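You operate a simulated robot arm through the tools that you are given. There is no shell and no other tool.

The job below is to be done with a simulated robot arm. You get a single attempt, and the scene is never put back.

## Task
Swap the green stub on the candle stand for the red candle.
Fine: arm down to the red band first; stub on the round shelf, candle in the dark cup; then up to the white band. Set down upright: green stub.

It is judged by the outcome, as a careful person would: the job done as asked, and still so three seconds after it is handed in. It fails if anything else is knocked over, pushed out of place, dropped, spilled or broken.

## Robot
A 6-joint arm with a two-finger gripper, fixed in place. Base frame: the origin is at the foot of the arm, x ahead of it, y to its left, z up. Readings come in mm, degrees, newtons and seconds.
With the tool pointing down near the work surface it reaches from about 840 to 840 mm from the base axis. Its first joint turns from -166.0 to 166.0 degrees. Payload 2.54 kg.
The tool frame sits at the grasp point between the pads (the TCP): z along the fingers, y along the line on which they close. The tips reach 30 mm beyond it. The gripper opens to 116 mm. The gripper's body begins 95 mm behind the TCP.
Orientation is told as [roll, pitch, yaw] about the base's x, y, z axes, in that order, counted from this pose: with the fingers straight down and closing along the base's y, the tool's x points along the base's -x, its y along +y and its z along -z.

## Interface
- The arm moves only by the tool apply_moves. Its argument "steps" is one flat list of numbers, 7 for each row, row after row: the shift along the tool's x, y, z in units of 30 mm (1.0 is 30 mm), then the turn, a rotation vector about the tool's x, y, z in units of 4 degrees (1.0 is 4 degrees), then the opening in per cent of the stroke, from 0 (shut) to 100 (fully open). In form: [tx, ty, tz, ax, ay, az, jaw, tx, ty, tz, ax, ay, az, jaw, ...]. A call has 1 to 20 rows; each row shifts and turns the commanded pose from where the row before left it, along the tool's axes as they then stand. A call with a number of a shift or a turn outside -1 to 1 is refused whole. Each row takes 0.2 s and may step no farther than 50 mm and 8.6 degrees from the row before; otherwise, or with a gripper value out of range, the whole call is refused. Where a pose cannot be reached the arm comes as near as it can. A force on the tool above 40 N (or 10 N above the force at the start of the call, whichever is more), or a blocked arm, ends the call early, and 0.2 s more pass. Each finger travels about 72 mm/s and halts on what it meets, pressing with about 28 N; the grip force reading is that of the motor and also rises with nothing between the fingers. The clock runs only during rows and for 0.2 s after the last one: add rows that do not move to give the fingers time. It gives the time, the measured TCP pose, the force on the tool (base axes), the opening and the grip force at its end, in the units of the frame above (readings bear some noise), with the torque about the TCP (base axes, N m) and any sound that the robot's microphone picked up.
- Cameras (640 x 400 px; columns grow to the right, rows downward): "scene" is fixed at [55.1, 646.2, 1326.8]; the picture's right is [-0.51, -0.86, 0.00], its down [-0.28, 0.16, -0.95] and it looks along [0.81, -0.49, -0.32] (base axes); focal length 312 px, centre (320, 200). "wrist" rides on the gripper at [69, -15, -122] in the tool frame; the picture's right is [0.22, 0.98, 0.00], its down [-0.83, 0.18, -0.53] and it looks along [-0.52, 0.12, 0.85] (tool axes); focal length 251 px, centre (320, 200). There is no depth. A picture from a camera that has moved, and an enlarged one, comes with that camera's place and axes in the base frame and with its lens. The place of the scene camera against the robot may be out by one fixed shift of up to 25 mm in any direction.
- capture(camera): a new picture of that camera. No time passes.
- zoom(camera, box): a new picture of the part [left, top, right, bottom] of that camera's present view, enlarged. No time passes.
- job_done(): hands the job in; it is judged then, once.

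Places have to be worked out from the pictures, the camera data and where the tool is seen. Open the gripper and draw the arm clear of the work before you hand the job in, unless the task says otherwise.

The tools are called after "Request:" as name(argument=value, ...) on one line, values as JSON. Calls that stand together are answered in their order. apply_moves: Moves the arm, as the interface text tells. Its arguments: {"type":"object","properties":{"steps":{"type":"array","items":{"type":"number"}}},"required":["steps"]} The other tools are called the same way: capture (camera) takes a picture; zoom (camera, box) takes an enlarged picture of a part of a camera's view; job_done () hands the job in.

At the start:

```text
clock: 0.0
position: [539.4, 50.8, 1319.8]
tool_rot: [-0.1, 0.1, 0.1]
contact_force: [0.2, -0.3, -0.1]
torque: [0.04, -0.01, -0.03]
width: 116.1
grasp_force: 0.0
```

scene: 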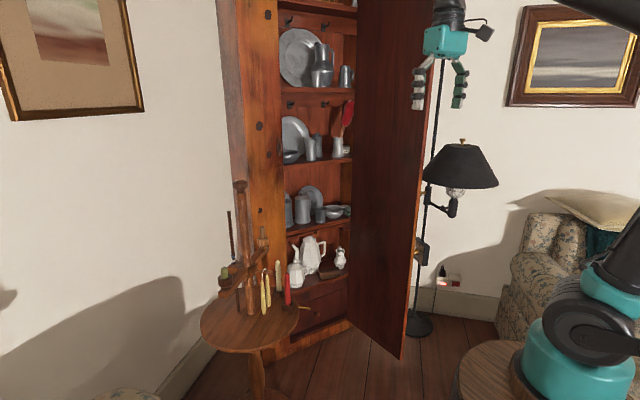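
wrist: 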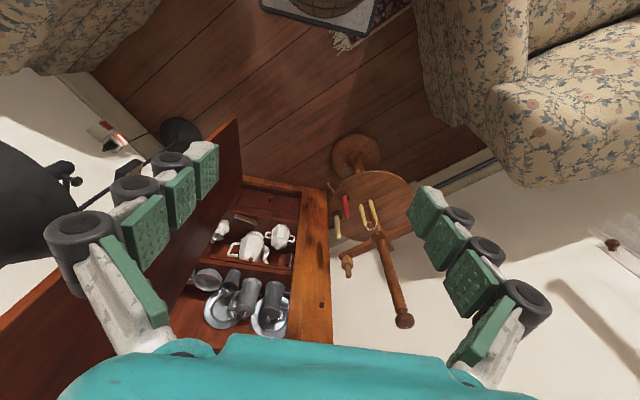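

I see a candle stand left of the cupboard with candles hanging on it; I start by enlarging that area in both cameras to understand the parts.

Request:
zoom(camera="scene", box=[190, 170, 350, 270])

Request:
zoom(camera="scene", box=[190, 250, 350, 350])

Request:
zoom(camera="wrist", box=[290, 120, 450, 220])

Request:
zoom(camera="wrist", box=[310, 180, 470, 340])

```text
4.00 times, centred on (270, 220) of scene
camera zoom: at [55.1, 646.2, 1326.8], right [-0.51, -0.86, 0.0], down [-0.28, 0.16, -0.95], along [0.81, -0.49, -0.32], focal length 1249 px, centre (520, 120)
```

zoom: 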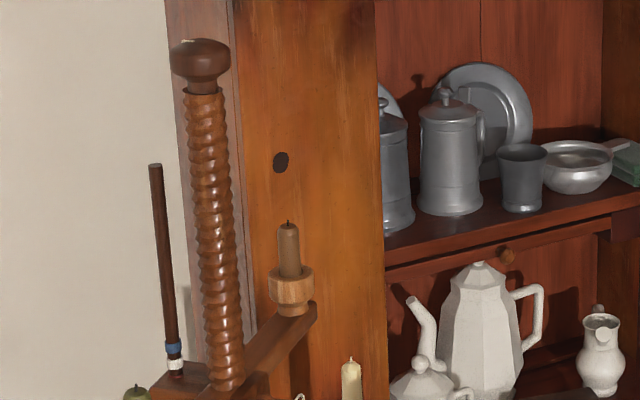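

```text
4.00 times, centred on (270, 300) of scene
camera zoom: at [55.1, 646.2, 1326.8], right [-0.51, -0.86, 0.0], down [-0.28, 0.16, -0.95], along [0.81, -0.49, -0.32], focal length 1249 px, centre (520, -200)
```

zoom: 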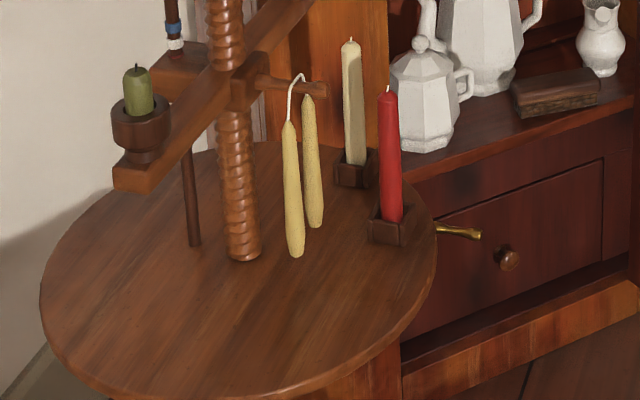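

```text
4.00 times, centred on (370, 170) of wrist
camera zoom: at [470.4, 35.4, 1442.1], right [-0.22, 0.98, 0.0], down [0.83, 0.18, 0.53], along [0.52, 0.12, -0.85], focal length 1006 px, centre (120, 320)
```

zoom: 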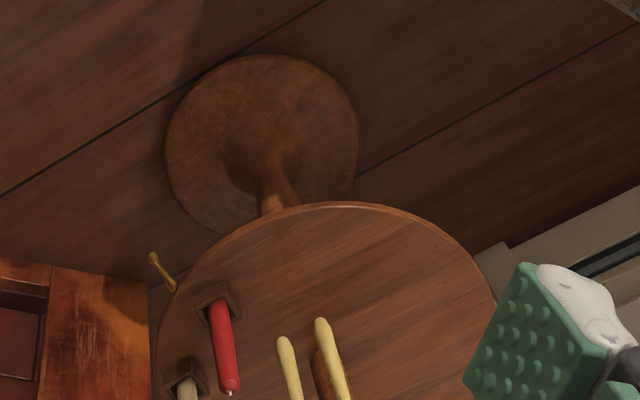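

```text
2.50 times, centred on (390, 260) of wrist
camera zoom: at [470.4, 35.4, 1442.1], right [-0.22, 0.98, 0.0], down [0.83, 0.18, 0.53], along [0.52, 0.12, -0.85], focal length 629 px, centre (145, 50)
```

zoom: 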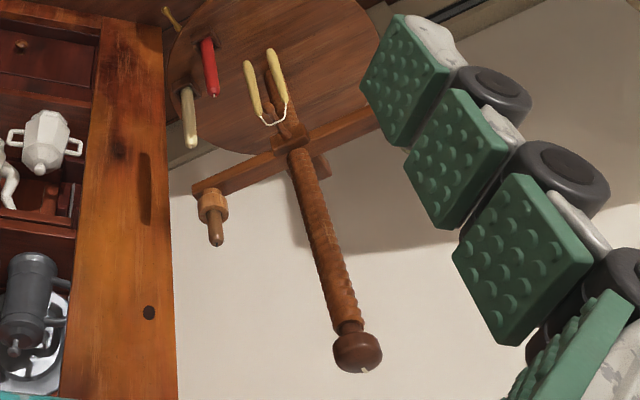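

The stand looks like a screw post with a knob on top, a crossbar with a dark cup (green stub) and a light cup (brown candle), and a thin banded rod beside it. I enlarge further to read the bands and the knob.

Request:
zoom(camera="scene", box=[215, 205, 265, 236])

Request:
zoom(camera="scene", box=[215, 245, 279, 285])

Request:
zoom(camera="scene", box=[215, 275, 279, 315])

Request:
zoom(camera="scene", box=[220, 175, 268, 205])

Request:
zoom(camera="wrist", box=[370, 285, 434, 340])

Request:
zoom(camera="wrist", box=[330, 210, 410, 280])

```text
12.80 times, centred on (240, 220) of scene
camera zoom: at [55.1, 646.2, 1326.8], right [-0.51, -0.86, 0.0], down [-0.28, 0.16, -0.95], along [0.81, -0.49, -0.32], focal length 3996 px, centre (1344, -62)
```

zoom: 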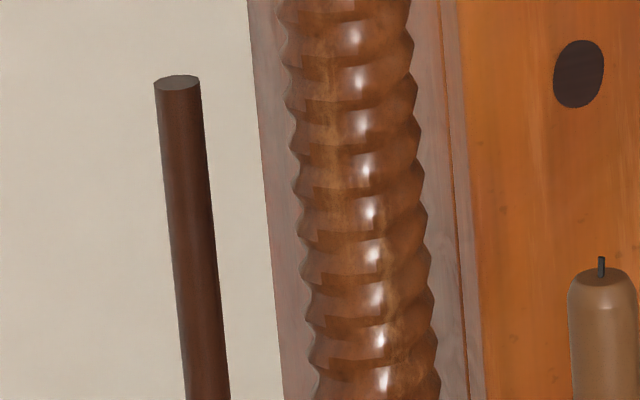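

```text
10.00 times, centred on (247, 265) of scene
camera zoom: at [55.1, 646.2, 1326.8], right [-0.51, -0.86, 0.0], down [-0.28, 0.16, -0.95], along [0.81, -0.49, -0.32], focal length 3122 px, centre (1050, -450)
```

zoom: 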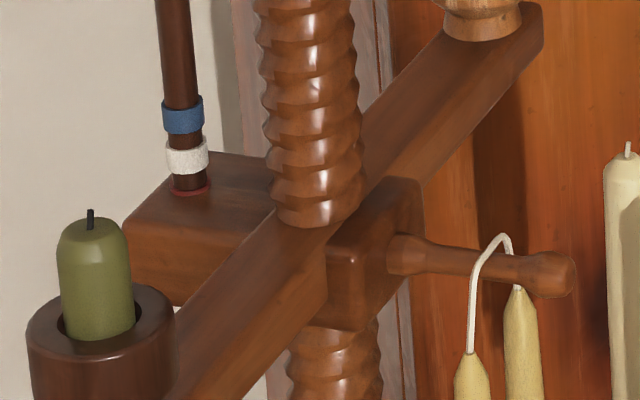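

```text
10.00 times, centred on (247, 295) of scene
camera zoom: at [55.1, 646.2, 1326.8], right [-0.51, -0.86, 0.0], down [-0.28, 0.16, -0.95], along [0.81, -0.49, -0.32], focal length 3122 px, centre (1050, -750)
```

zoom: 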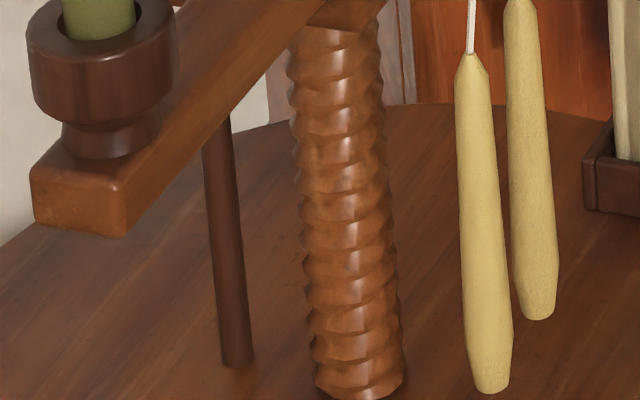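

```text
13.33 times, centred on (244, 190) of scene
camera zoom: at [55.1, 646.2, 1326.8], right [-0.51, -0.86, 0.0], down [-0.28, 0.16, -0.95], along [0.81, -0.49, -0.32], focal length 4162 px, centre (1333, 333)
```

zoom: 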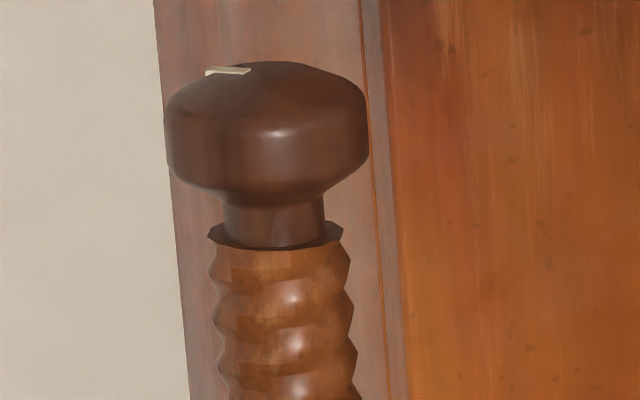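

```text
7.27 times, centred on (402, 312) of wrist
camera zoom: at [470.4, 35.4, 1442.1], right [-0.22, 0.98, 0.0], down [0.83, 0.18, 0.53], along [0.52, 0.12, -0.85], focal length 1829 px, centre (-276, -618)
```

zoom: 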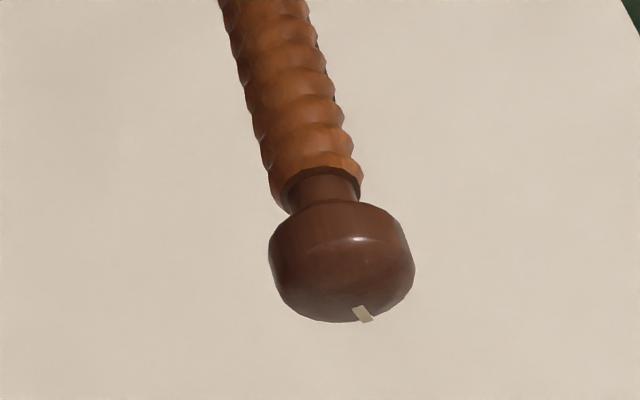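

```text
5.71 times, centred on (370, 245) of wrist
camera zoom: at [470.4, 35.4, 1442.1], right [-0.22, 0.98, 0.0], down [0.83, 0.18, 0.53], along [0.52, 0.12, -0.85], focal length 1437 px, centre (34, -57)
```

zoom: 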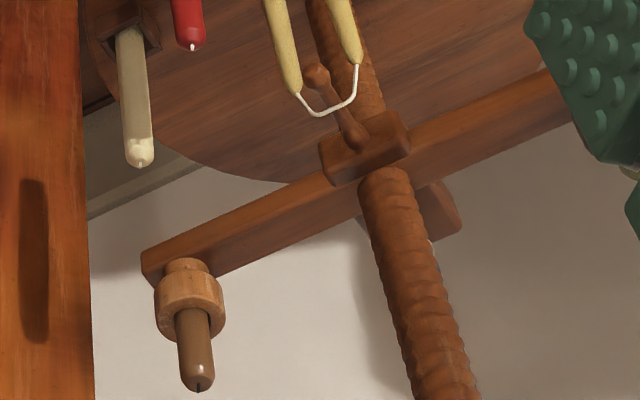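

The red band just peeps out at the arm's guide block; knob on the post (≈[998,371,1060]) drives the screw, table top is about z≈558, dark cup about [902,468,800], red candle about [965,247]. I move the tool partway toward the stand, staying high, for a better wrist view.

Request:
apply_moves(steps=[-0.8, 0.9, 0.2, 0, 0, 0, 100, -0.8, 0.9, 0.2, 0, 0, 0, 100, -0.8, 0.9, 0.2, 0, 0, 0, 100, -0.8, 0.9, 0.2, 0, 0, 0, 100, -0.8, 0.9, 0.2, 0, 0, 0, 100, -0.8, 0.9, 0.2, 0, 0, 0, 100, -0.8, 0.9, 0.2, 0, 0, 0, 100, -0.8, 0.9, 0.2, 0, 0, 0, 100])

```text
clock: 1.8
position: [729.7, 265.5, 1272.1]
tool_rot: [0.0, 0.0, 0.0]
contact_force: [-0.7, 0.4, 1.0]
torque: [0.01, -0.07, -0.03]
width: 116.1
grasp_force: 0.0
```

The move went as commanded. I look with both cameras now.

Request:
capture(camera="wrist")

Request:
capture(camera="scene")

```text
taken
camera wrist: at [661.5, 250.9, 1393.9], right [-0.21, 0.98, 0.0], down [0.83, 0.18, 0.53], along [0.52, 0.11, -0.85], focal length 251 px, centre (320, 200)
```

wrist: 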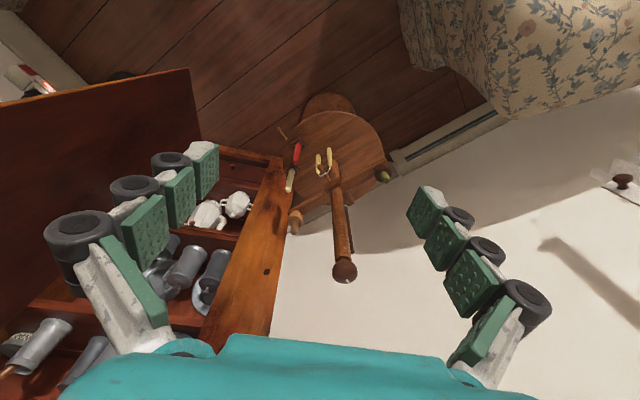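

```text
taken
```

scene: 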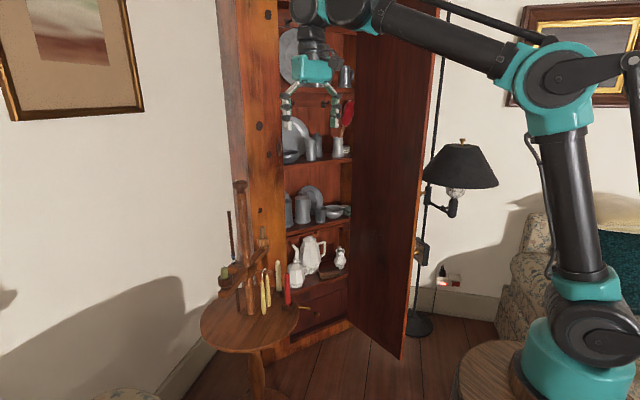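

Now the whole stand incl. dark cup is visible from the wrist camera. I enlarge these parts for triangulation.

Request:
zoom(camera="wrist", box=[270, 90, 430, 190])

Request:
zoom(camera="wrist", box=[270, 190, 430, 290])

```text
4.00 times, centred on (350, 140) of wrist
camera zoom: at [661.5, 250.9, 1393.9], right [-0.21, 0.98, 0.0], down [0.83, 0.18, 0.53], along [0.52, 0.11, -0.85], focal length 1006 px, centre (200, 440)
```

zoom: 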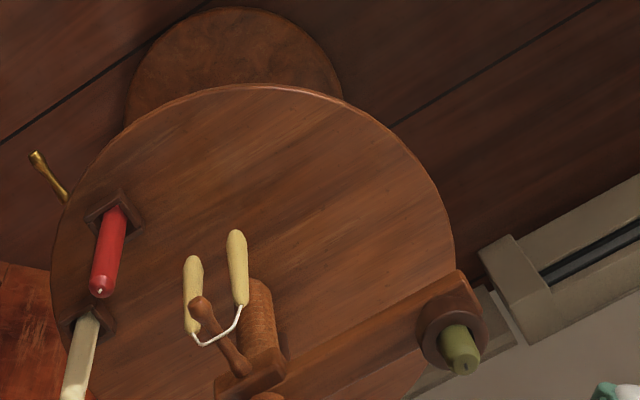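

```text
4.00 times, centred on (350, 240) of wrist
camera zoom: at [661.5, 250.9, 1393.9], right [-0.21, 0.98, 0.0], down [0.83, 0.18, 0.53], along [0.52, 0.11, -0.85], focal length 1006 px, centre (200, 40)
```

zoom: 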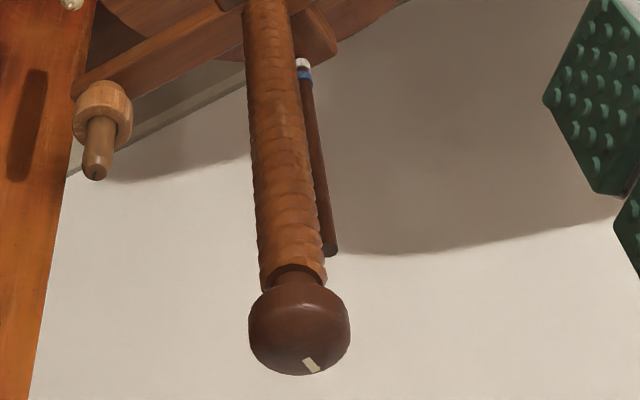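

From two wrist views the knob centre triangulates to about [1009,375,1065], 48 mm wide; stub ≈[914,475,835], red candle ≈[957,244]. I approach to about 110 mm above the knob, staying clear.

Request:
apply_moves(steps=[-0.93, 0.365, 0.25, 0, 0, 0, 100, -0.93, 0.365, 0.25, 0, 0, 0, 100, -0.93, 0.365, 0.25, 0, 0, 0, 100, -0.93, 0.365, 0.25, 0, 0, 0, 100, -0.93, 0.365, 0.25, 0, 0, 0, 100, -0.93, 0.365, 0.25, 0, 0, 0, 100, -0.93, 0.365, 0.25, 0, 0, 0, 100, -0.93, 0.365, 0.25, 0, 0, 0, 100, -0.93, 0.365, 0.25, 0, 0, 0, 100, -0.93, 0.365, 0.25, 0, 0, 0, 100])

```text
clock: 4.0
position: [907.9, 329.7, 1172.4]
tool_rot: [0.1, -0.1, -0.1]
contact_force: [0.3, 0.4, -1.3]
torque: [-0.01, 0.04, 0.01]
width: 116.0
grasp_force: 0.1
out of reach, approached as far as the arm can: row 5, 6, 7, 8, 9, 10
```

The arm hit its reach limit at radius ≈966 mm with tool straight down, so I'll need to tilt the tool outward to reach the knob. I look at the present state from both cameras.

Request:
capture(camera="scene")

Request:
capture(camera="wrist")

```text
taken
```

scene: 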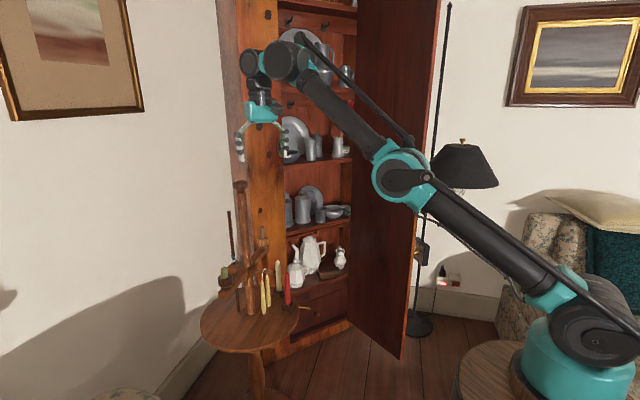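

```text
taken
camera wrist: at [839.0, 314.2, 1294.1], right [-0.22, 0.98, 0.0], down [0.83, 0.18, 0.53], along [0.52, 0.11, -0.85], focal length 251 px, centre (320, 200)
```

wrist: 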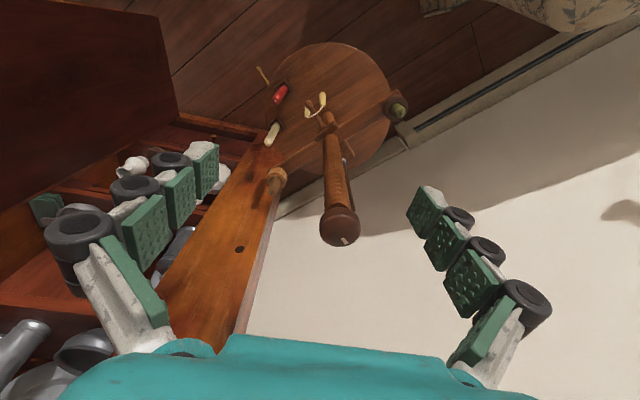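

The shoulder seems to be around [185,0,930] with ~820 mm of reach to the wrist, so I'll need ≈30° outward tilt at the knob. First I check where the commanded pose stands with one small backing row.

Request:
apply_moves(steps=[1, 0, 0, 0, 0, 0, 100])

```text
clock: 4.4
position: [877.9, 327.5, 1172.0]
tool_rot: [0.0, 0.1, 0.0]
contact_force: [0.1, 0.0, -0.4]
torque: [-0.01, 0.06, -0.02]
width: 116.2
grasp_force: 0.2
```

The commanded pose follows the measured one. Now I tilt the tool 30° outward and yaw it 20° toward the post, in place and well clear of everything.

Request:
apply_moves(steps=[0, 0, 0, 0, -0.9375, 0, 100, 0, 0, 0, 0, -0.9375, 0, 100, 0, 0, 0, 0, -0.9375, 0, 100, 0, 0, 0, 0, -0.9375, 0, 100, 0, 0, 0, 0, -0.9375, 0, 100, 0, 0, 0, 0, -0.9375, 0, 100, 0, 0, 0, 0, -0.9375, 0, 100, 0, 0, 0, 0, -0.9375, 0, 100, 0, 0, 0, -0.5, 0, -0.866, 100, 0, 0, 0, -0.5, 0, -0.866, 100, 0, 0, 0, -0.5, 0, -0.866, 100, 0, 0, 0, -0.5, 0, -0.866, 100, 0, 0, 0, -0.5, 0, -0.866, 100])

```text
clock: 7.2
position: [939.0, 367.9, 1190.9]
tool_rot: [0.0, -29.9, 20.1]
contact_force: [0.2, 0.4, -1.7]
torque: [0.0, -0.01, 0.0]
width: 116.1
grasp_force: 0.1
out of reach, approached as far as the arm can: row 4, 5, 6, 7, 8, 9, 10, 11, 13
```

Orientation is right but the position drifted outward, so the commanded position may lie beyond. I issue two still rows to see where it settles.

Request:
apply_moves(steps=[0, 0, 0, 0, 0, 0, 100, 0, 0, 0, 0, 0, 0, 100])

Request:
capture(camera="scene")

Request:
capture(camera="wrist")

```text
clock: 7.8
position: [939.6, 369.3, 1191.1]
tool_rot: [0.0, -29.9, 20.1]
contact_force: [-0.3, 0.1, -1.1]
torque: [-0.03, 0.0, 0.01]
width: 116.3
grasp_force: 0.0
```

```text
taken
```

scene: 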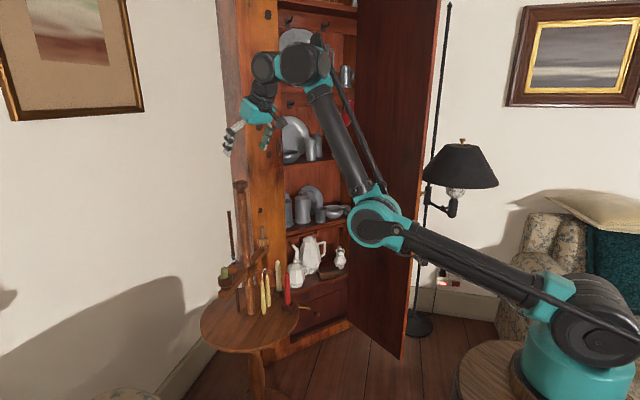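

```text
taken
camera wrist: at [831.4, 313.5, 1263.1], right [-0.51, 0.85, -0.11], down [0.36, 0.32, 0.87], along [0.78, 0.41, -0.47], focal length 251 px, centre (320, 200)
```

wrist: 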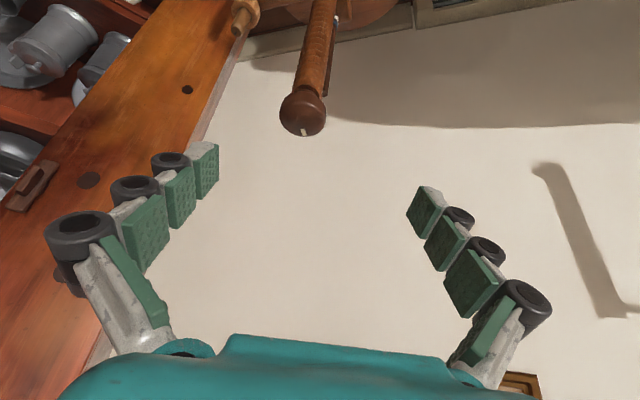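

The knob lies where expected ([1009,375,1064]). I enlarge the knob and band region from here.

Request:
zoom(camera="wrist", box=[262, 70, 342, 150])

Request:
zoom(camera="wrist", box=[290, 0, 380, 56])

```text
5.00 times, centred on (302, 110) of wrist
camera zoom: at [831.4, 313.5, 1263.1], right [-0.51, 0.85, -0.11], down [0.36, 0.32, 0.87], along [0.78, 0.41, -0.47], focal length 1257 px, centre (410, 650)
```

zoom: 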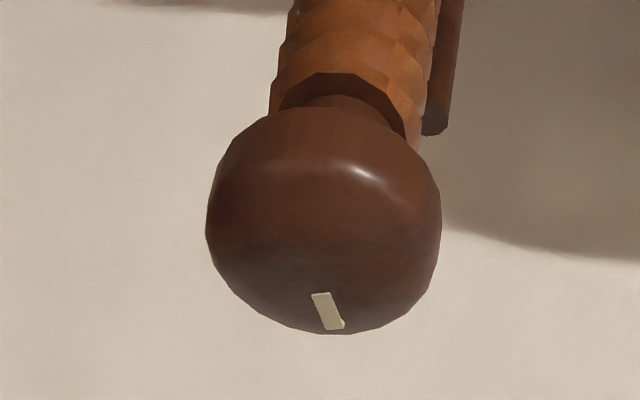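

```text
7.11 times, centred on (335, 28) of wrist
camera zoom: at [831.4, 313.5, 1263.1], right [-0.51, 0.85, -0.11], down [0.36, 0.32, 0.87], along [0.78, 0.41, -0.47], focal length 1788 px, centre (213, 1423)
```

zoom: 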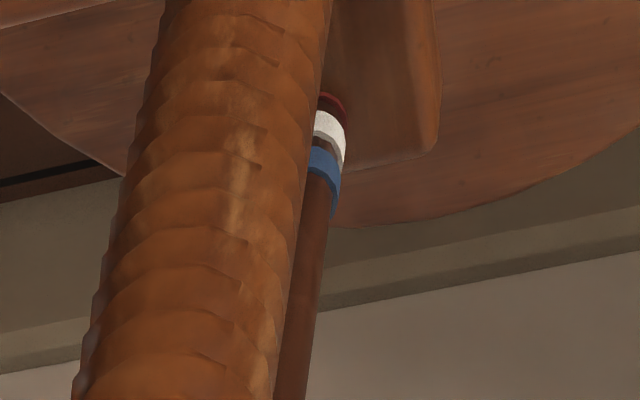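

Knob centre is confirmed at ≈[1009,375,1066], about 48 mm across, with a white mark on top to follow its turning. I line up with its axis and go in along the tilted tool axis to 60 mm short.

Request:
apply_moves(steps=[0.07, -0.3, 0.2, 0, 0, 0, 100, 0.07, -0.31, 0.2, 0, 0, 0, 100, 0, 0, 0.8, 0, 0, 0, 100, 0, 0, 0.8, 0, 0, 0, 100, 0, 0, 0.73, 0, 0, 0, 100, 0, 0, 0, 0, 0, 0, 100])

Request:
capture(camera="wrist")

Request:
capture(camera="scene")

```text
clock: 9.2
position: [985.5, 365.6, 1119.5]
tool_rot: [0.1, -30.0, 20.0]
contact_force: [-0.5, -0.5, -0.8]
torque: [0.02, 0.03, 0.02]
width: 115.7
grasp_force: 0.1
out of reach, approached as far as the arm can: row 2
```

```text
taken
camera wrist: at [876.5, 310.9, 1190.9], right [-0.51, 0.85, -0.11], down [0.36, 0.32, 0.88], along [0.78, 0.41, -0.47], focal length 251 px, centre (320, 200)
```

wrist: 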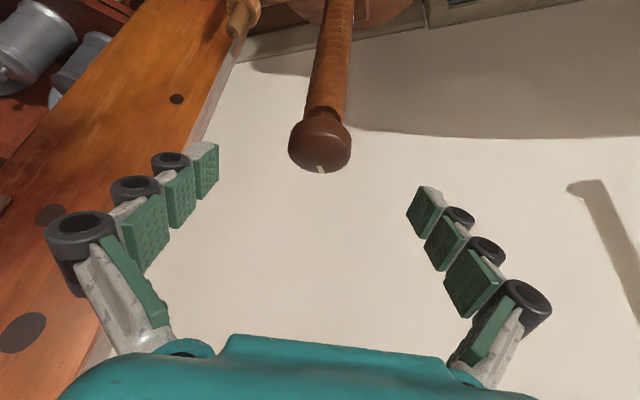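

```text
taken
```

scene: 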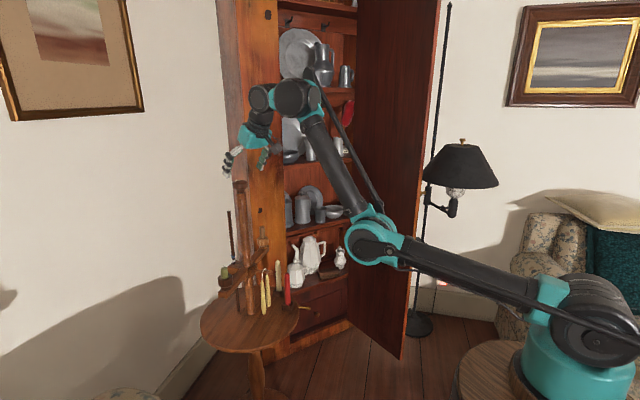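

TCP is about 60 mm short of the knob. I zoom for the exact knob centre relative to the fingers.

Request:
zoom(camera="wrist", box=[270, 90, 370, 190])

```text
4.00 times, centred on (320, 140) of wrist
camera zoom: at [876.5, 310.9, 1190.9], right [-0.51, 0.85, -0.11], down [0.36, 0.32, 0.88], along [0.78, 0.41, -0.47], focal length 1006 px, centre (320, 440)
```

zoom: 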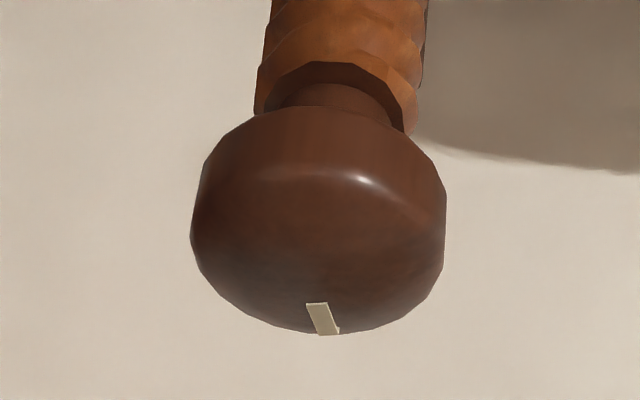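

Knob sits at tool offset (3.9, -1, 63.6) mm, nicely centred between the fingers. I advance along the tool axis to put the TCP at the knob and close partway to about 62 mm to check centring.

Request:
apply_moves(steps=[0.04, -0.01, 0.6, 0, 0, 0, 90, 0.04, -0.02, 0.6, 0, 0, 0, 80, 0.04, 0, 0.5, 0, 0, 0, 70, 0, 0, 0.33, 0, 0, 0, 60, 0, 0, 0, 0, 0, 0, 54, 0, 0, 0, 0, 0, 0, 54, 0, 0, 0, 0, 0, 0, 54])

Request:
capture(camera="wrist")

Request:
zoom(camera="scene", box=[190, 140, 290, 220])

```text
clock: 10.8
position: [1021.8, 381.4, 1080.7]
tool_rot: [0.1, -29.9, 20.0]
contact_force: [-1.2, 0.1, -0.5]
torque: [0.0, 0.01, -0.02]
width: 62.7
grasp_force: 0.0
out of reach, approached as far as the arm can: row 2, 3, 4
```

```text
taken
camera wrist: at [913.3, 325.7, 1153.5], right [-0.51, 0.85, -0.11], down [0.36, 0.32, 0.87], along [0.78, 0.41, -0.47], focal length 251 px, centre (320, 200)
```

wrist: 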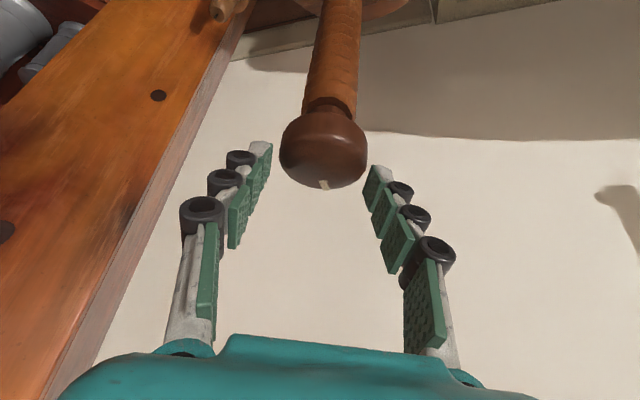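

```text
5.00 times, centred on (240, 180) of scene
camera zoom: at [55.1, 646.2, 1326.8], right [-0.51, -0.86, 0.0], down [-0.28, 0.16, -0.95], along [0.81, -0.49, -0.32], focal length 1561 px, centre (720, 300)
```

zoom: 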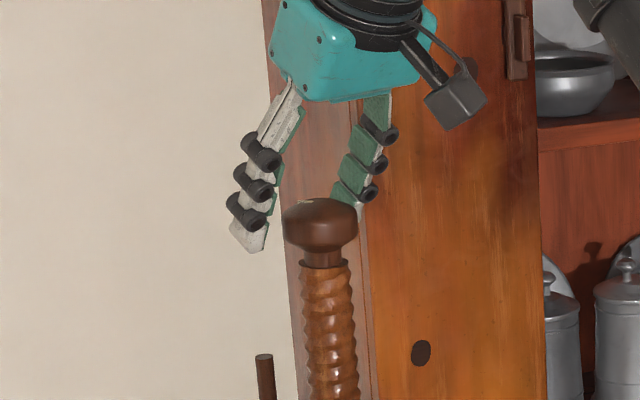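

The arm reports out of reach although the target is closer in, so this elbow-down posture is likely hitting a joint limit. I look at the whole arm.

Request:
capture(camera="scene")

Request:
zoom(camera="wrist", box=[240, 90, 410, 196])

```text
taken
```

scene: 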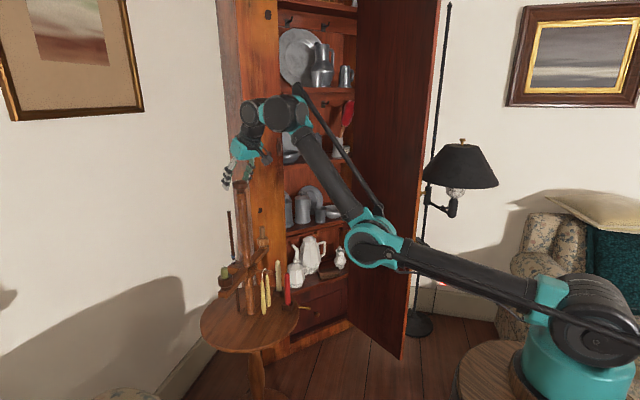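

```text
3.76 times, centred on (325, 143) of wrist
camera zoom: at [913.3, 325.7, 1153.5], right [-0.51, 0.85, -0.11], down [0.36, 0.32, 0.87], along [0.78, 0.41, -0.47], focal length 947 px, centre (301, 415)
```

zoom: 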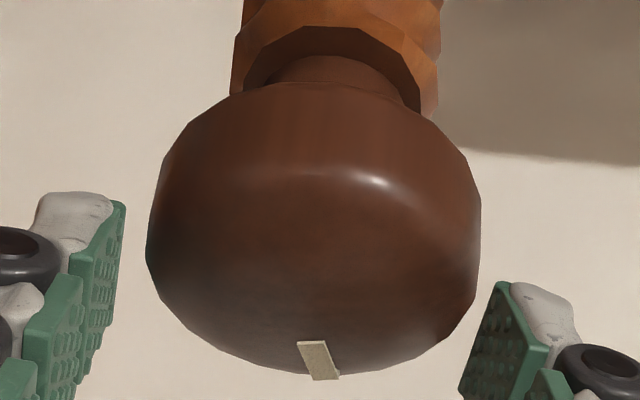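

This posture (elbow below) stops short of the knob, so I'll go back out and return with the elbow up. First I open and retreat along the tool axis.

Request:
apply_moves(steps=[0, 0, 0, 0, 0, 0, 80, 0, 0, -0.6, 0, 0, 0, 100, 0, 0, -1, 0, 0, 0, 100, 0, 0, -1, 0, 0, 0, 100, 0, 0, -1, 0, 0, 0, 100, 0, 0, -1, 0, 0, 0, 100])

Request:
capture(camera="scene")

```text
clock: 12.2
position: [955.9, 357.9, 1200.8]
tool_rot: [0.0, -30.0, 20.1]
contact_force: [0.1, 0.3, -0.3]
torque: [-0.03, 0.02, -0.02]
width: 115.9
grasp_force: 0.0
```

```text
taken
```

scene: 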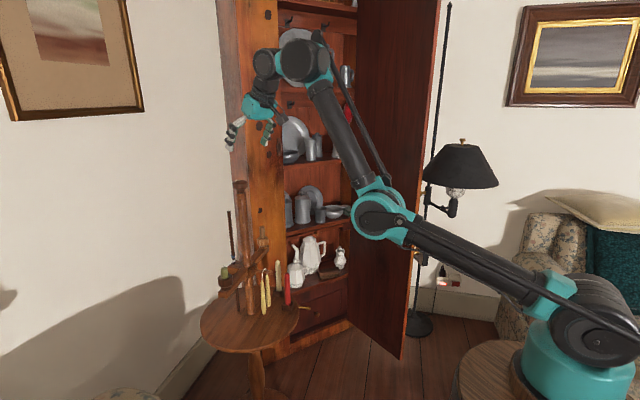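

Now I turn the tool back to straight down while pulling in ~60 mm, which should straighten the arm above the stand.

Request:
apply_moves(steps=[0.22, 0, -0.12, 0, 0.9375, 0, 100, 0.22, 0, -0.11, 0, 0.9375, 0, 100, 0.23, 0, -0.1, 0, 0.9375, 0, 100, 0.24, 0, -0.08, 0, 0.9375, 0, 100, 0.24, 0, -0.06, 0, 0.9375, 0, 100, 0.25, 0, -0.05, 0, 0.9375, 0, 100, 0.25, 0, -0.03, 0, 0.9375, 0, 100, 0.25, 0, -0.01, 0, 0.9375, 0, 100])

Request:
capture(camera="scene")

```text
clock: 14.0
position: [876.6, 323.4, 1182.5]
tool_rot: [0.0, 0.0, 20.0]
contact_force: [-0.4, -0.2, -0.3]
torque: [-0.01, -0.01, 0.02]
width: 116.0
grasp_force: 0.1
out of reach, approached as far as the arm can: row 7
```

```text
taken
```

scene: 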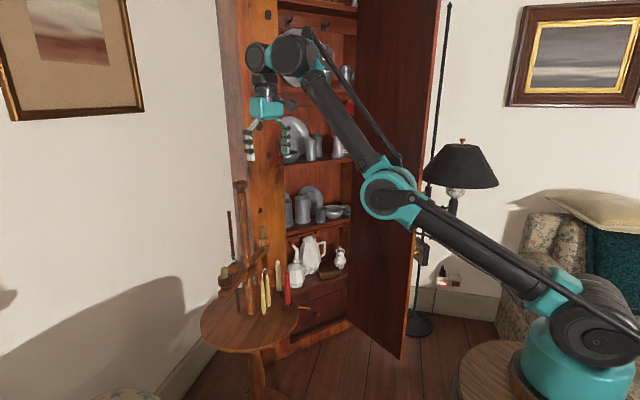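

The elbow is still below the shoulder–wrist line. I tilt out again and raise the TCP to straighten the arm high above the knob, so that I can bring it back down with the elbow up.

Request:
apply_moves(steps=[-0.3, 0, 0, 0, -0.9375, 0, 100, -0.3, 0, 0, 0, -0.9375, 0, 100, -0.3, 0, 0, 0, -0.9375, 0, 100, -0.3, 0, 0, 0, -0.9375, 0, 100, -0.3, 0, 0, 0, -0.9375, 0, 100, -0.3, 0, 0, 0, -0.9375, 0, 100, -0.3, 0, 0, 0, -0.9375, 0, 100, -0.3, 0, 0, 0, -0.9375, 0, 100, -0.5, 0, -0.866, 0, 0, 0, 100, -0.5, 0, -0.866, 0, 0, 0, 100, -0.5, 0, -0.866, 0, 0, 0, 100, -0.5, 0, -0.866, 0, 0, 0, 100])

Request:
capture(camera="scene")

```text
clock: 16.6
position: [944.1, 349.4, 1305.2]
tool_rot: [-0.1, -30.0, 20.0]
contact_force: [-0.5, -0.1, 0.3]
torque: [-0.02, 0.0, 0.02]
width: 116.0
grasp_force: 0.1
out of reach, approached as far as the arm can: row 8, 12
```

```text
taken
```

scene: 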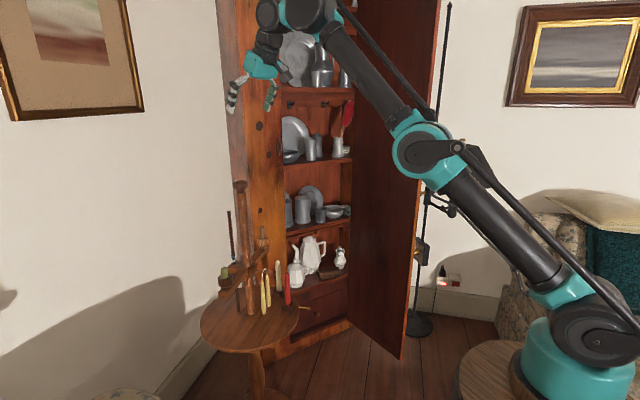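

The arm is nearly straight now. I move along the tool axis (perpendicular to the arm, downward) so the elbow bends upward; the fingers stay above the knob.

Request:
apply_moves(steps=[-0.15, 0, 0.95, 0, 0, 0, 100, -0.15, 0, 0.95, 0, 0, 0, 100, -0.1, 0, 0.95, 0, 0, 0, 100, -0.05, 0, 0.95, 0, 0, 0, 100])

Request:
capture(camera="scene")

```text
clock: 17.6
position: [1006.9, 370.3, 1212.6]
tool_rot: [0.0, -29.9, 20.1]
contact_force: [0.1, -0.4, 0.7]
torque: [0.01, -0.01, 0.03]
width: 115.8
grasp_force: 0.0
```

```text
taken
```

scene: 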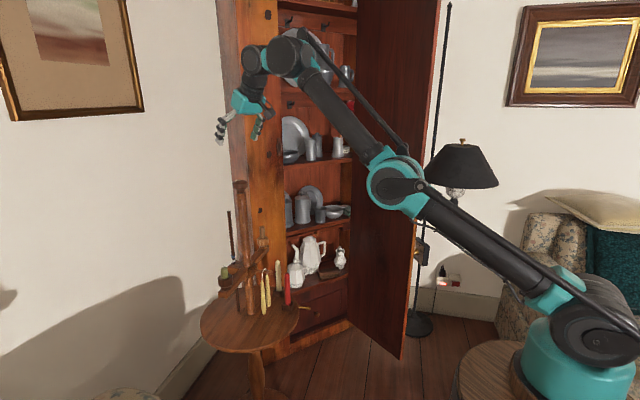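

Still slightly elbow-down. I push outward past the straight-arm limit, then down along the tool axis while staying stretched.

Request:
apply_moves(steps=[-1, 0, -0.1, 0, 0, 0, 100, -1, 0, -0.1, 0, 0, 0, 100, -0.5, 0, 0, 0, 0, 0, 100, -0.2, 0, 0.8, 0, 0, 0, 100, -0.2, 0, 0.8, 0, 0, 0, 100])

Request:
capture(camera="scene")

```text
clock: 18.8
position: [1041.0, 379.2, 1178.0]
tool_rot: [0.0, -30.1, 20.0]
contact_force: [-1.3, -0.3, 0.8]
torque: [0.02, -0.05, -0.02]
width: 116.0
grasp_force: 0.0
out of reach, approached as far as the arm can: row 1, 2, 3, 4, 5
```

```text
taken
```

scene: 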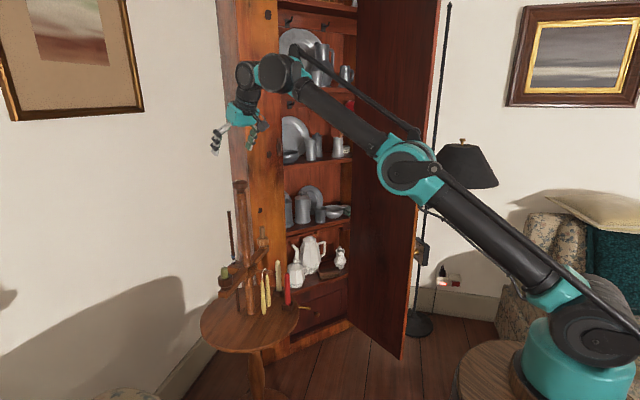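

The elbow is now above the line. I draw inward toward a pre-grasp about 75 mm short of the knob and check the posture holds.

Request:
apply_moves(steps=[0.7, 0.05, 0.08, 0, 0, 0, 100, 0.7, 0.05, 0.08, 0, 0, 0, 100])

Request:
capture(camera="scene")

```text
clock: 19.4
position: [1007.3, 372.2, 1150.7]
tool_rot: [0.0, -30.0, 20.0]
contact_force: [-0.1, -0.4, -0.6]
torque: [0.02, 0.04, -0.01]
width: 116.0
grasp_force: 0.0
```

```text
taken
```

scene: 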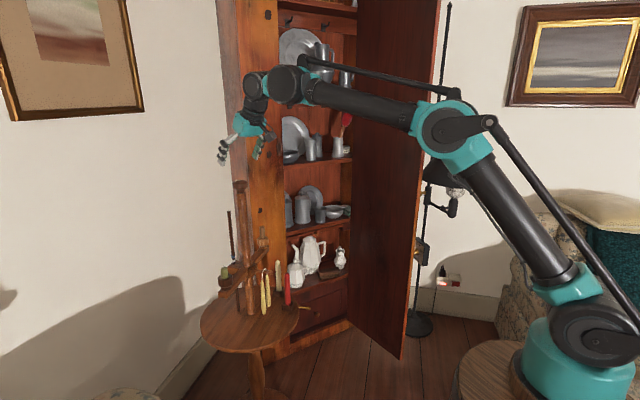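

Elbow-up is restored. I go to the pre-grasp point and then advance onto the knob, closing partway.

Request:
apply_moves(steps=[0.67, 0.02, 0.05, 0, 0, 0, 100, 0.67, 0.02, 0.05, 0, 0, 0, 100, 0, 0, 0.8, 0, 0, 0, 95, 0, 0, 0.8, 0, 0, 0, 85, 0, 0, 0.6, 0, 0, 0, 75, 0, 0, 0.3, 0, 0, 0, 65, 0, 0, 0, 0, 0, 0, 56, 0, 0, 0, 0, 0, 0, 54])

Request:
capture(camera="wrist")

Request:
zoom(camera="scene", box=[190, 140, 290, 220])

```text
clock: 21.2
position: [1012.0, 373.0, 1065.2]
tool_rot: [0.0, -29.9, 20.0]
contact_force: [-0.8, -0.3, -0.1]
torque: [0.02, -0.05, 0.02]
width: 62.7
grasp_force: 0.1
```

```text
taken
camera wrist: at [903.5, 318.4, 1135.3], right [-0.51, 0.85, -0.11], down [0.36, 0.32, 0.88], along [0.78, 0.41, -0.47], focal length 251 px, centre (320, 200)
```

wrist: 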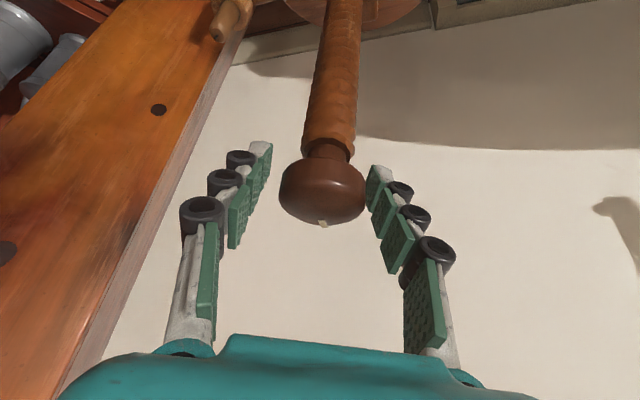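

```text
5.00 times, centred on (240, 180) of scene
camera zoom: at [55.1, 646.2, 1326.8], right [-0.51, -0.86, 0.0], down [-0.28, 0.16, -0.95], along [0.81, -0.49, -0.32], focal length 1561 px, centre (720, 300)
```

zoom: 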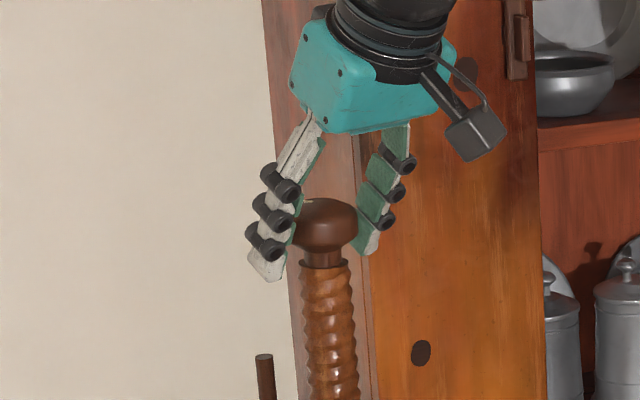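

The fingers now straddle the knob. I zoom to check centring before closing.

Request:
zoom(camera="wrist", box=[220, 120, 420, 245])

```text
3.20 times, centred on (320, 182) of wrist
camera zoom: at [903.5, 318.4, 1135.3], right [-0.51, 0.85, -0.11], down [0.36, 0.32, 0.88], along [0.78, 0.41, -0.47], focal length 805 px, centre (320, 256)
```

zoom: 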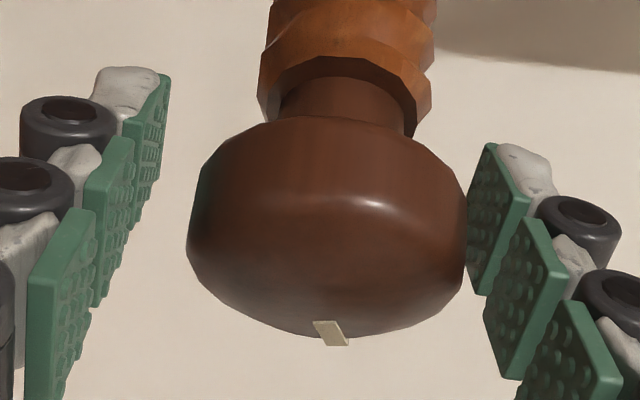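

The knob is within about 1.5 mm of centre. I shift that much and close on it.

Request:
apply_moves(steps=[0.02, 0.05, 0, 0, 0, 0, 52, 0, 0, 0, 0, 0, 0, 46, 0, 0, 0, 0, 0, 0, 42, 0, 0, 0, 0, 0, 0, 38, 0, 0, 0, 0, 0, 0, 36])

```text
clock: 22.4
position: [1011.1, 375.0, 1064.2]
tool_rot: [-0.1, -30.1, 20.1]
contact_force: [-0.2, -1.0, -0.2]
torque: [-0.05, 0.03, 0.02]
width: 46.1
grasp_force: 27.9
```

Gripped at 46 mm with balanced forces. I make a first test turn of +18.5° (counter-clockwise seen from above) about the vertical axis.

Request:
apply_moves(steps=[0, 0, 0, -0.577, 0, -1, 36, 0, 0, 0, -0.577, 0, -1, 36, 0, 0, 0, -0.577, 0, -1, 36, 0, 0, 0, -0.577, 0, -1, 36])

Request:
zoom(camera="scene", box=[215, 245, 279, 285])

Request:
zoom(camera="scene", box=[190, 140, 290, 220])

```text
clock: 23.4
position: [1010.9, 375.6, 1063.2]
tool_rot: [0.0, -29.9, 38.7]
contact_force: [-4.1, -3.9, 0.2]
torque: [0.01, 0.41, -0.04]
width: 46.1
grasp_force: 27.6
```

```text
10.00 times, centred on (247, 265) of scene
camera zoom: at [55.1, 646.2, 1326.8], right [-0.51, -0.86, 0.0], down [-0.28, 0.16, -0.95], along [0.81, -0.49, -0.32], focal length 3122 px, centre (1050, -450)
```

zoom: 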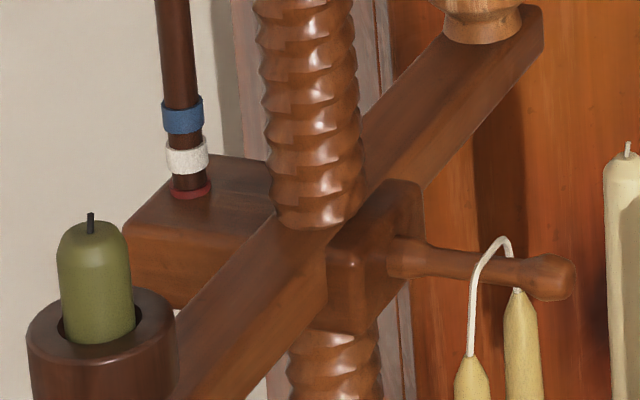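

```text
5.00 times, centred on (240, 180) of scene
camera zoom: at [55.1, 646.2, 1326.8], right [-0.51, -0.86, 0.0], down [-0.28, 0.16, -0.95], along [0.81, -0.49, -0.32], focal length 1561 px, centre (720, 300)
```

zoom: 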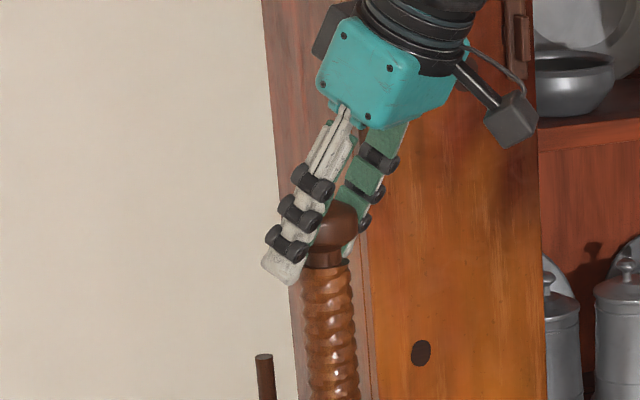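

The arm moved down a little: counter-clockwise lowers it, and the red band is now more exposed. I zoom closely on the bands to judge position.

Request:
zoom(camera="scene", box=[224, 252, 244, 268])

Request:
capture(camera="wrist")

```text
16.00 times, centred on (234, 260) of scene
camera zoom: at [55.1, 646.2, 1326.8], right [-0.51, -0.86, 0.0], down [-0.28, 0.16, -0.95], along [0.81, -0.49, -0.32], focal length 4994 px, centre (1696, -760)
```

zoom: 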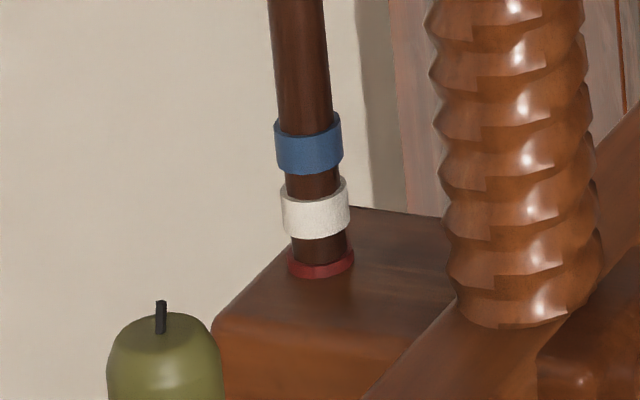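

```text
taken
camera wrist: at [925.9, 288.0, 1135.2], right [-0.75, 0.65, -0.11], down [0.24, 0.42, 0.88], along [0.61, 0.63, -0.47], focal length 251 px, centre (320, 200)
```

wrist: 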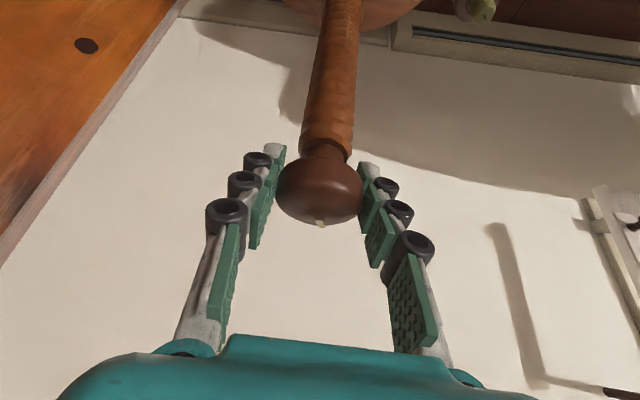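

I take a tighter zoom to measure how much of the red band is exposed relative to the other bands.

Request:
zoom(camera="scene", box=[230, 255, 238, 260])

Request:
zoom(camera="scene", box=[230, 258, 240, 264])

```text
16.00 times, centred on (234, 258) of scene
camera zoom: at [55.1, 646.2, 1326.8], right [-0.51, -0.86, 0.0], down [-0.28, 0.16, -0.95], along [0.81, -0.49, -0.32], focal length 4994 px, centre (1696, -720)
```

zoom: 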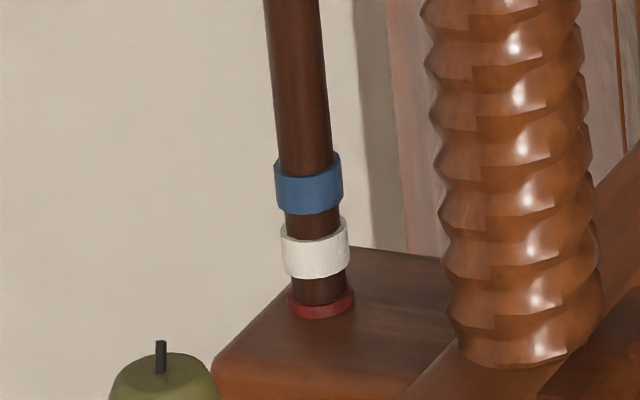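

```text
16.00 times, centred on (235, 261) of scene
camera zoom: at [55.1, 646.2, 1326.8], right [-0.51, -0.86, 0.0], down [-0.28, 0.16, -0.95], along [0.81, -0.49, -0.32], focal length 4994 px, centre (1680, -776)
```

zoom: 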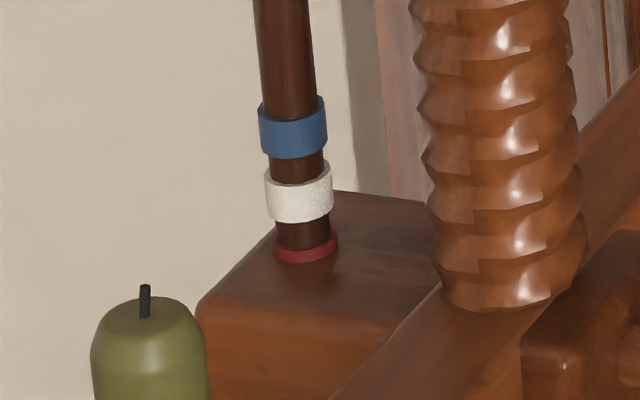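

Scale analysis: bands are ~10 mm tall, ~16 mm apart (same as thread pitch), with about 4 mm of red exposed now; I want nearly the whole red band standing just above the arm (~5 mm lower, about 120° more turning). I continue turning in small steps and watch forces.

Request:
apply_moves(steps=[0, 0, 0, -0.577, 0, -1, 36, 0, 0, 0, -0.577, 0, -1, 36, 0, 0, 0, -0.577, 0, -1, 36])

```text
clock: 24.2
position: [1010.7, 374.3, 1064.8]
tool_rot: [0.0, -30.1, 52.4]
contact_force: [0.8, -2.5, 4.7]
torque: [-0.15, 0.06, -0.05]
width: 46.2
grasp_force: 27.7
```

Forces remain small. I continue to about 66° yaw.

Request:
apply_moves(steps=[0, 0, 0, -0.577, 0, -1, 36, 0, 0, 0, -0.577, 0, -1, 36, 0, 0, 0, -0.577, 0, -1, 36])

Request:
capture(camera="scene")

Request:
zoom(camera="scene", box=[230, 258, 240, 264])

```text
clock: 25.0
position: [1010.2, 374.3, 1063.6]
tool_rot: [-0.1, -30.1, 66.3]
contact_force: [3.5, -1.3, 8.5]
torque: [-0.08, -0.04, 0.01]
width: 46.3
grasp_force: 27.7
```

```text
taken
```

scene: 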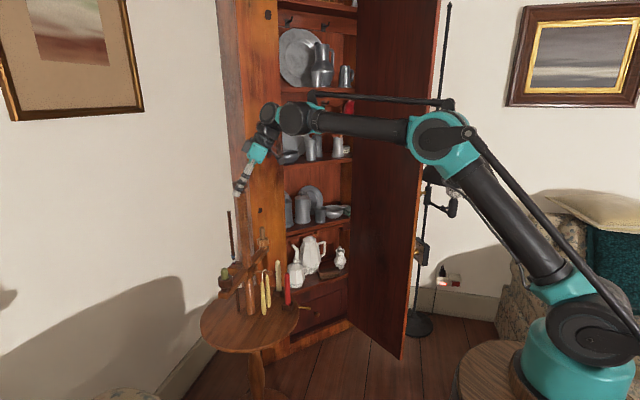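

```text
16.00 times, centred on (235, 261) of scene
camera zoom: at [55.1, 646.2, 1326.8], right [-0.51, -0.86, 0.0], down [-0.28, 0.16, -0.95], along [0.81, -0.49, -0.32], focal length 4994 px, centre (1680, -776)
```

zoom: 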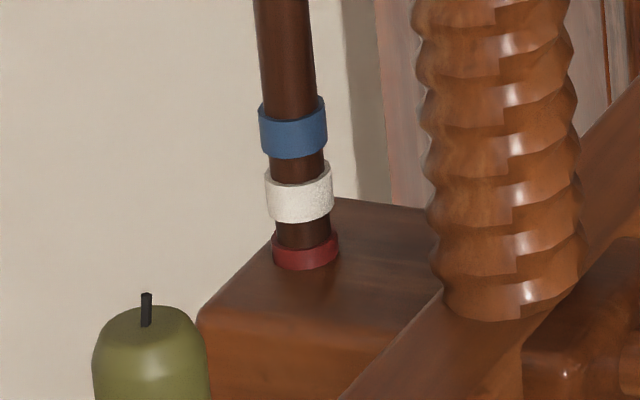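

The arm is descending (about 6 mm of red now exposed). I continue another ~14° while checking reach and force.

Request:
apply_moves(steps=[0, 0, 0, -0.577, 0, -1, 36, 0, 0, 0, -0.577, 0, -1, 36, 0, 0, 0, -0.577, 0, -1, 36])

Request:
zoom(camera="scene", box=[230, 258, 240, 264])

```text
clock: 25.8
position: [1010.6, 373.4, 1062.6]
tool_rot: [0.1, -30.0, 80.2]
contact_force: [6.0, -1.1, 9.5]
torque: [-0.27, 0.08, -0.02]
width: 46.7
grasp_force: 27.8
```

```text
16.00 times, centred on (235, 261) of scene
camera zoom: at [55.1, 646.2, 1326.8], right [-0.51, -0.86, 0.0], down [-0.28, 0.16, -0.95], along [0.81, -0.49, -0.32], focal length 4994 px, centre (1680, -776)
```

zoom: 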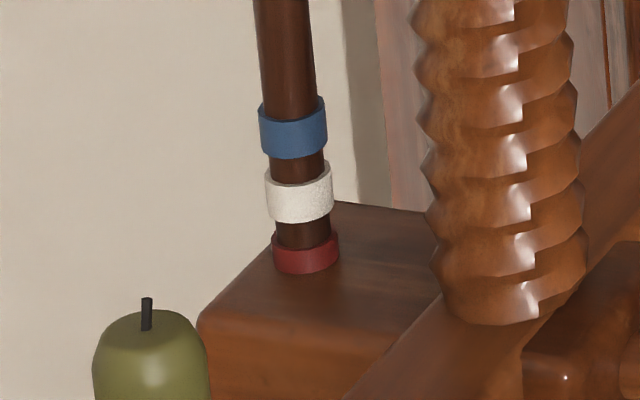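

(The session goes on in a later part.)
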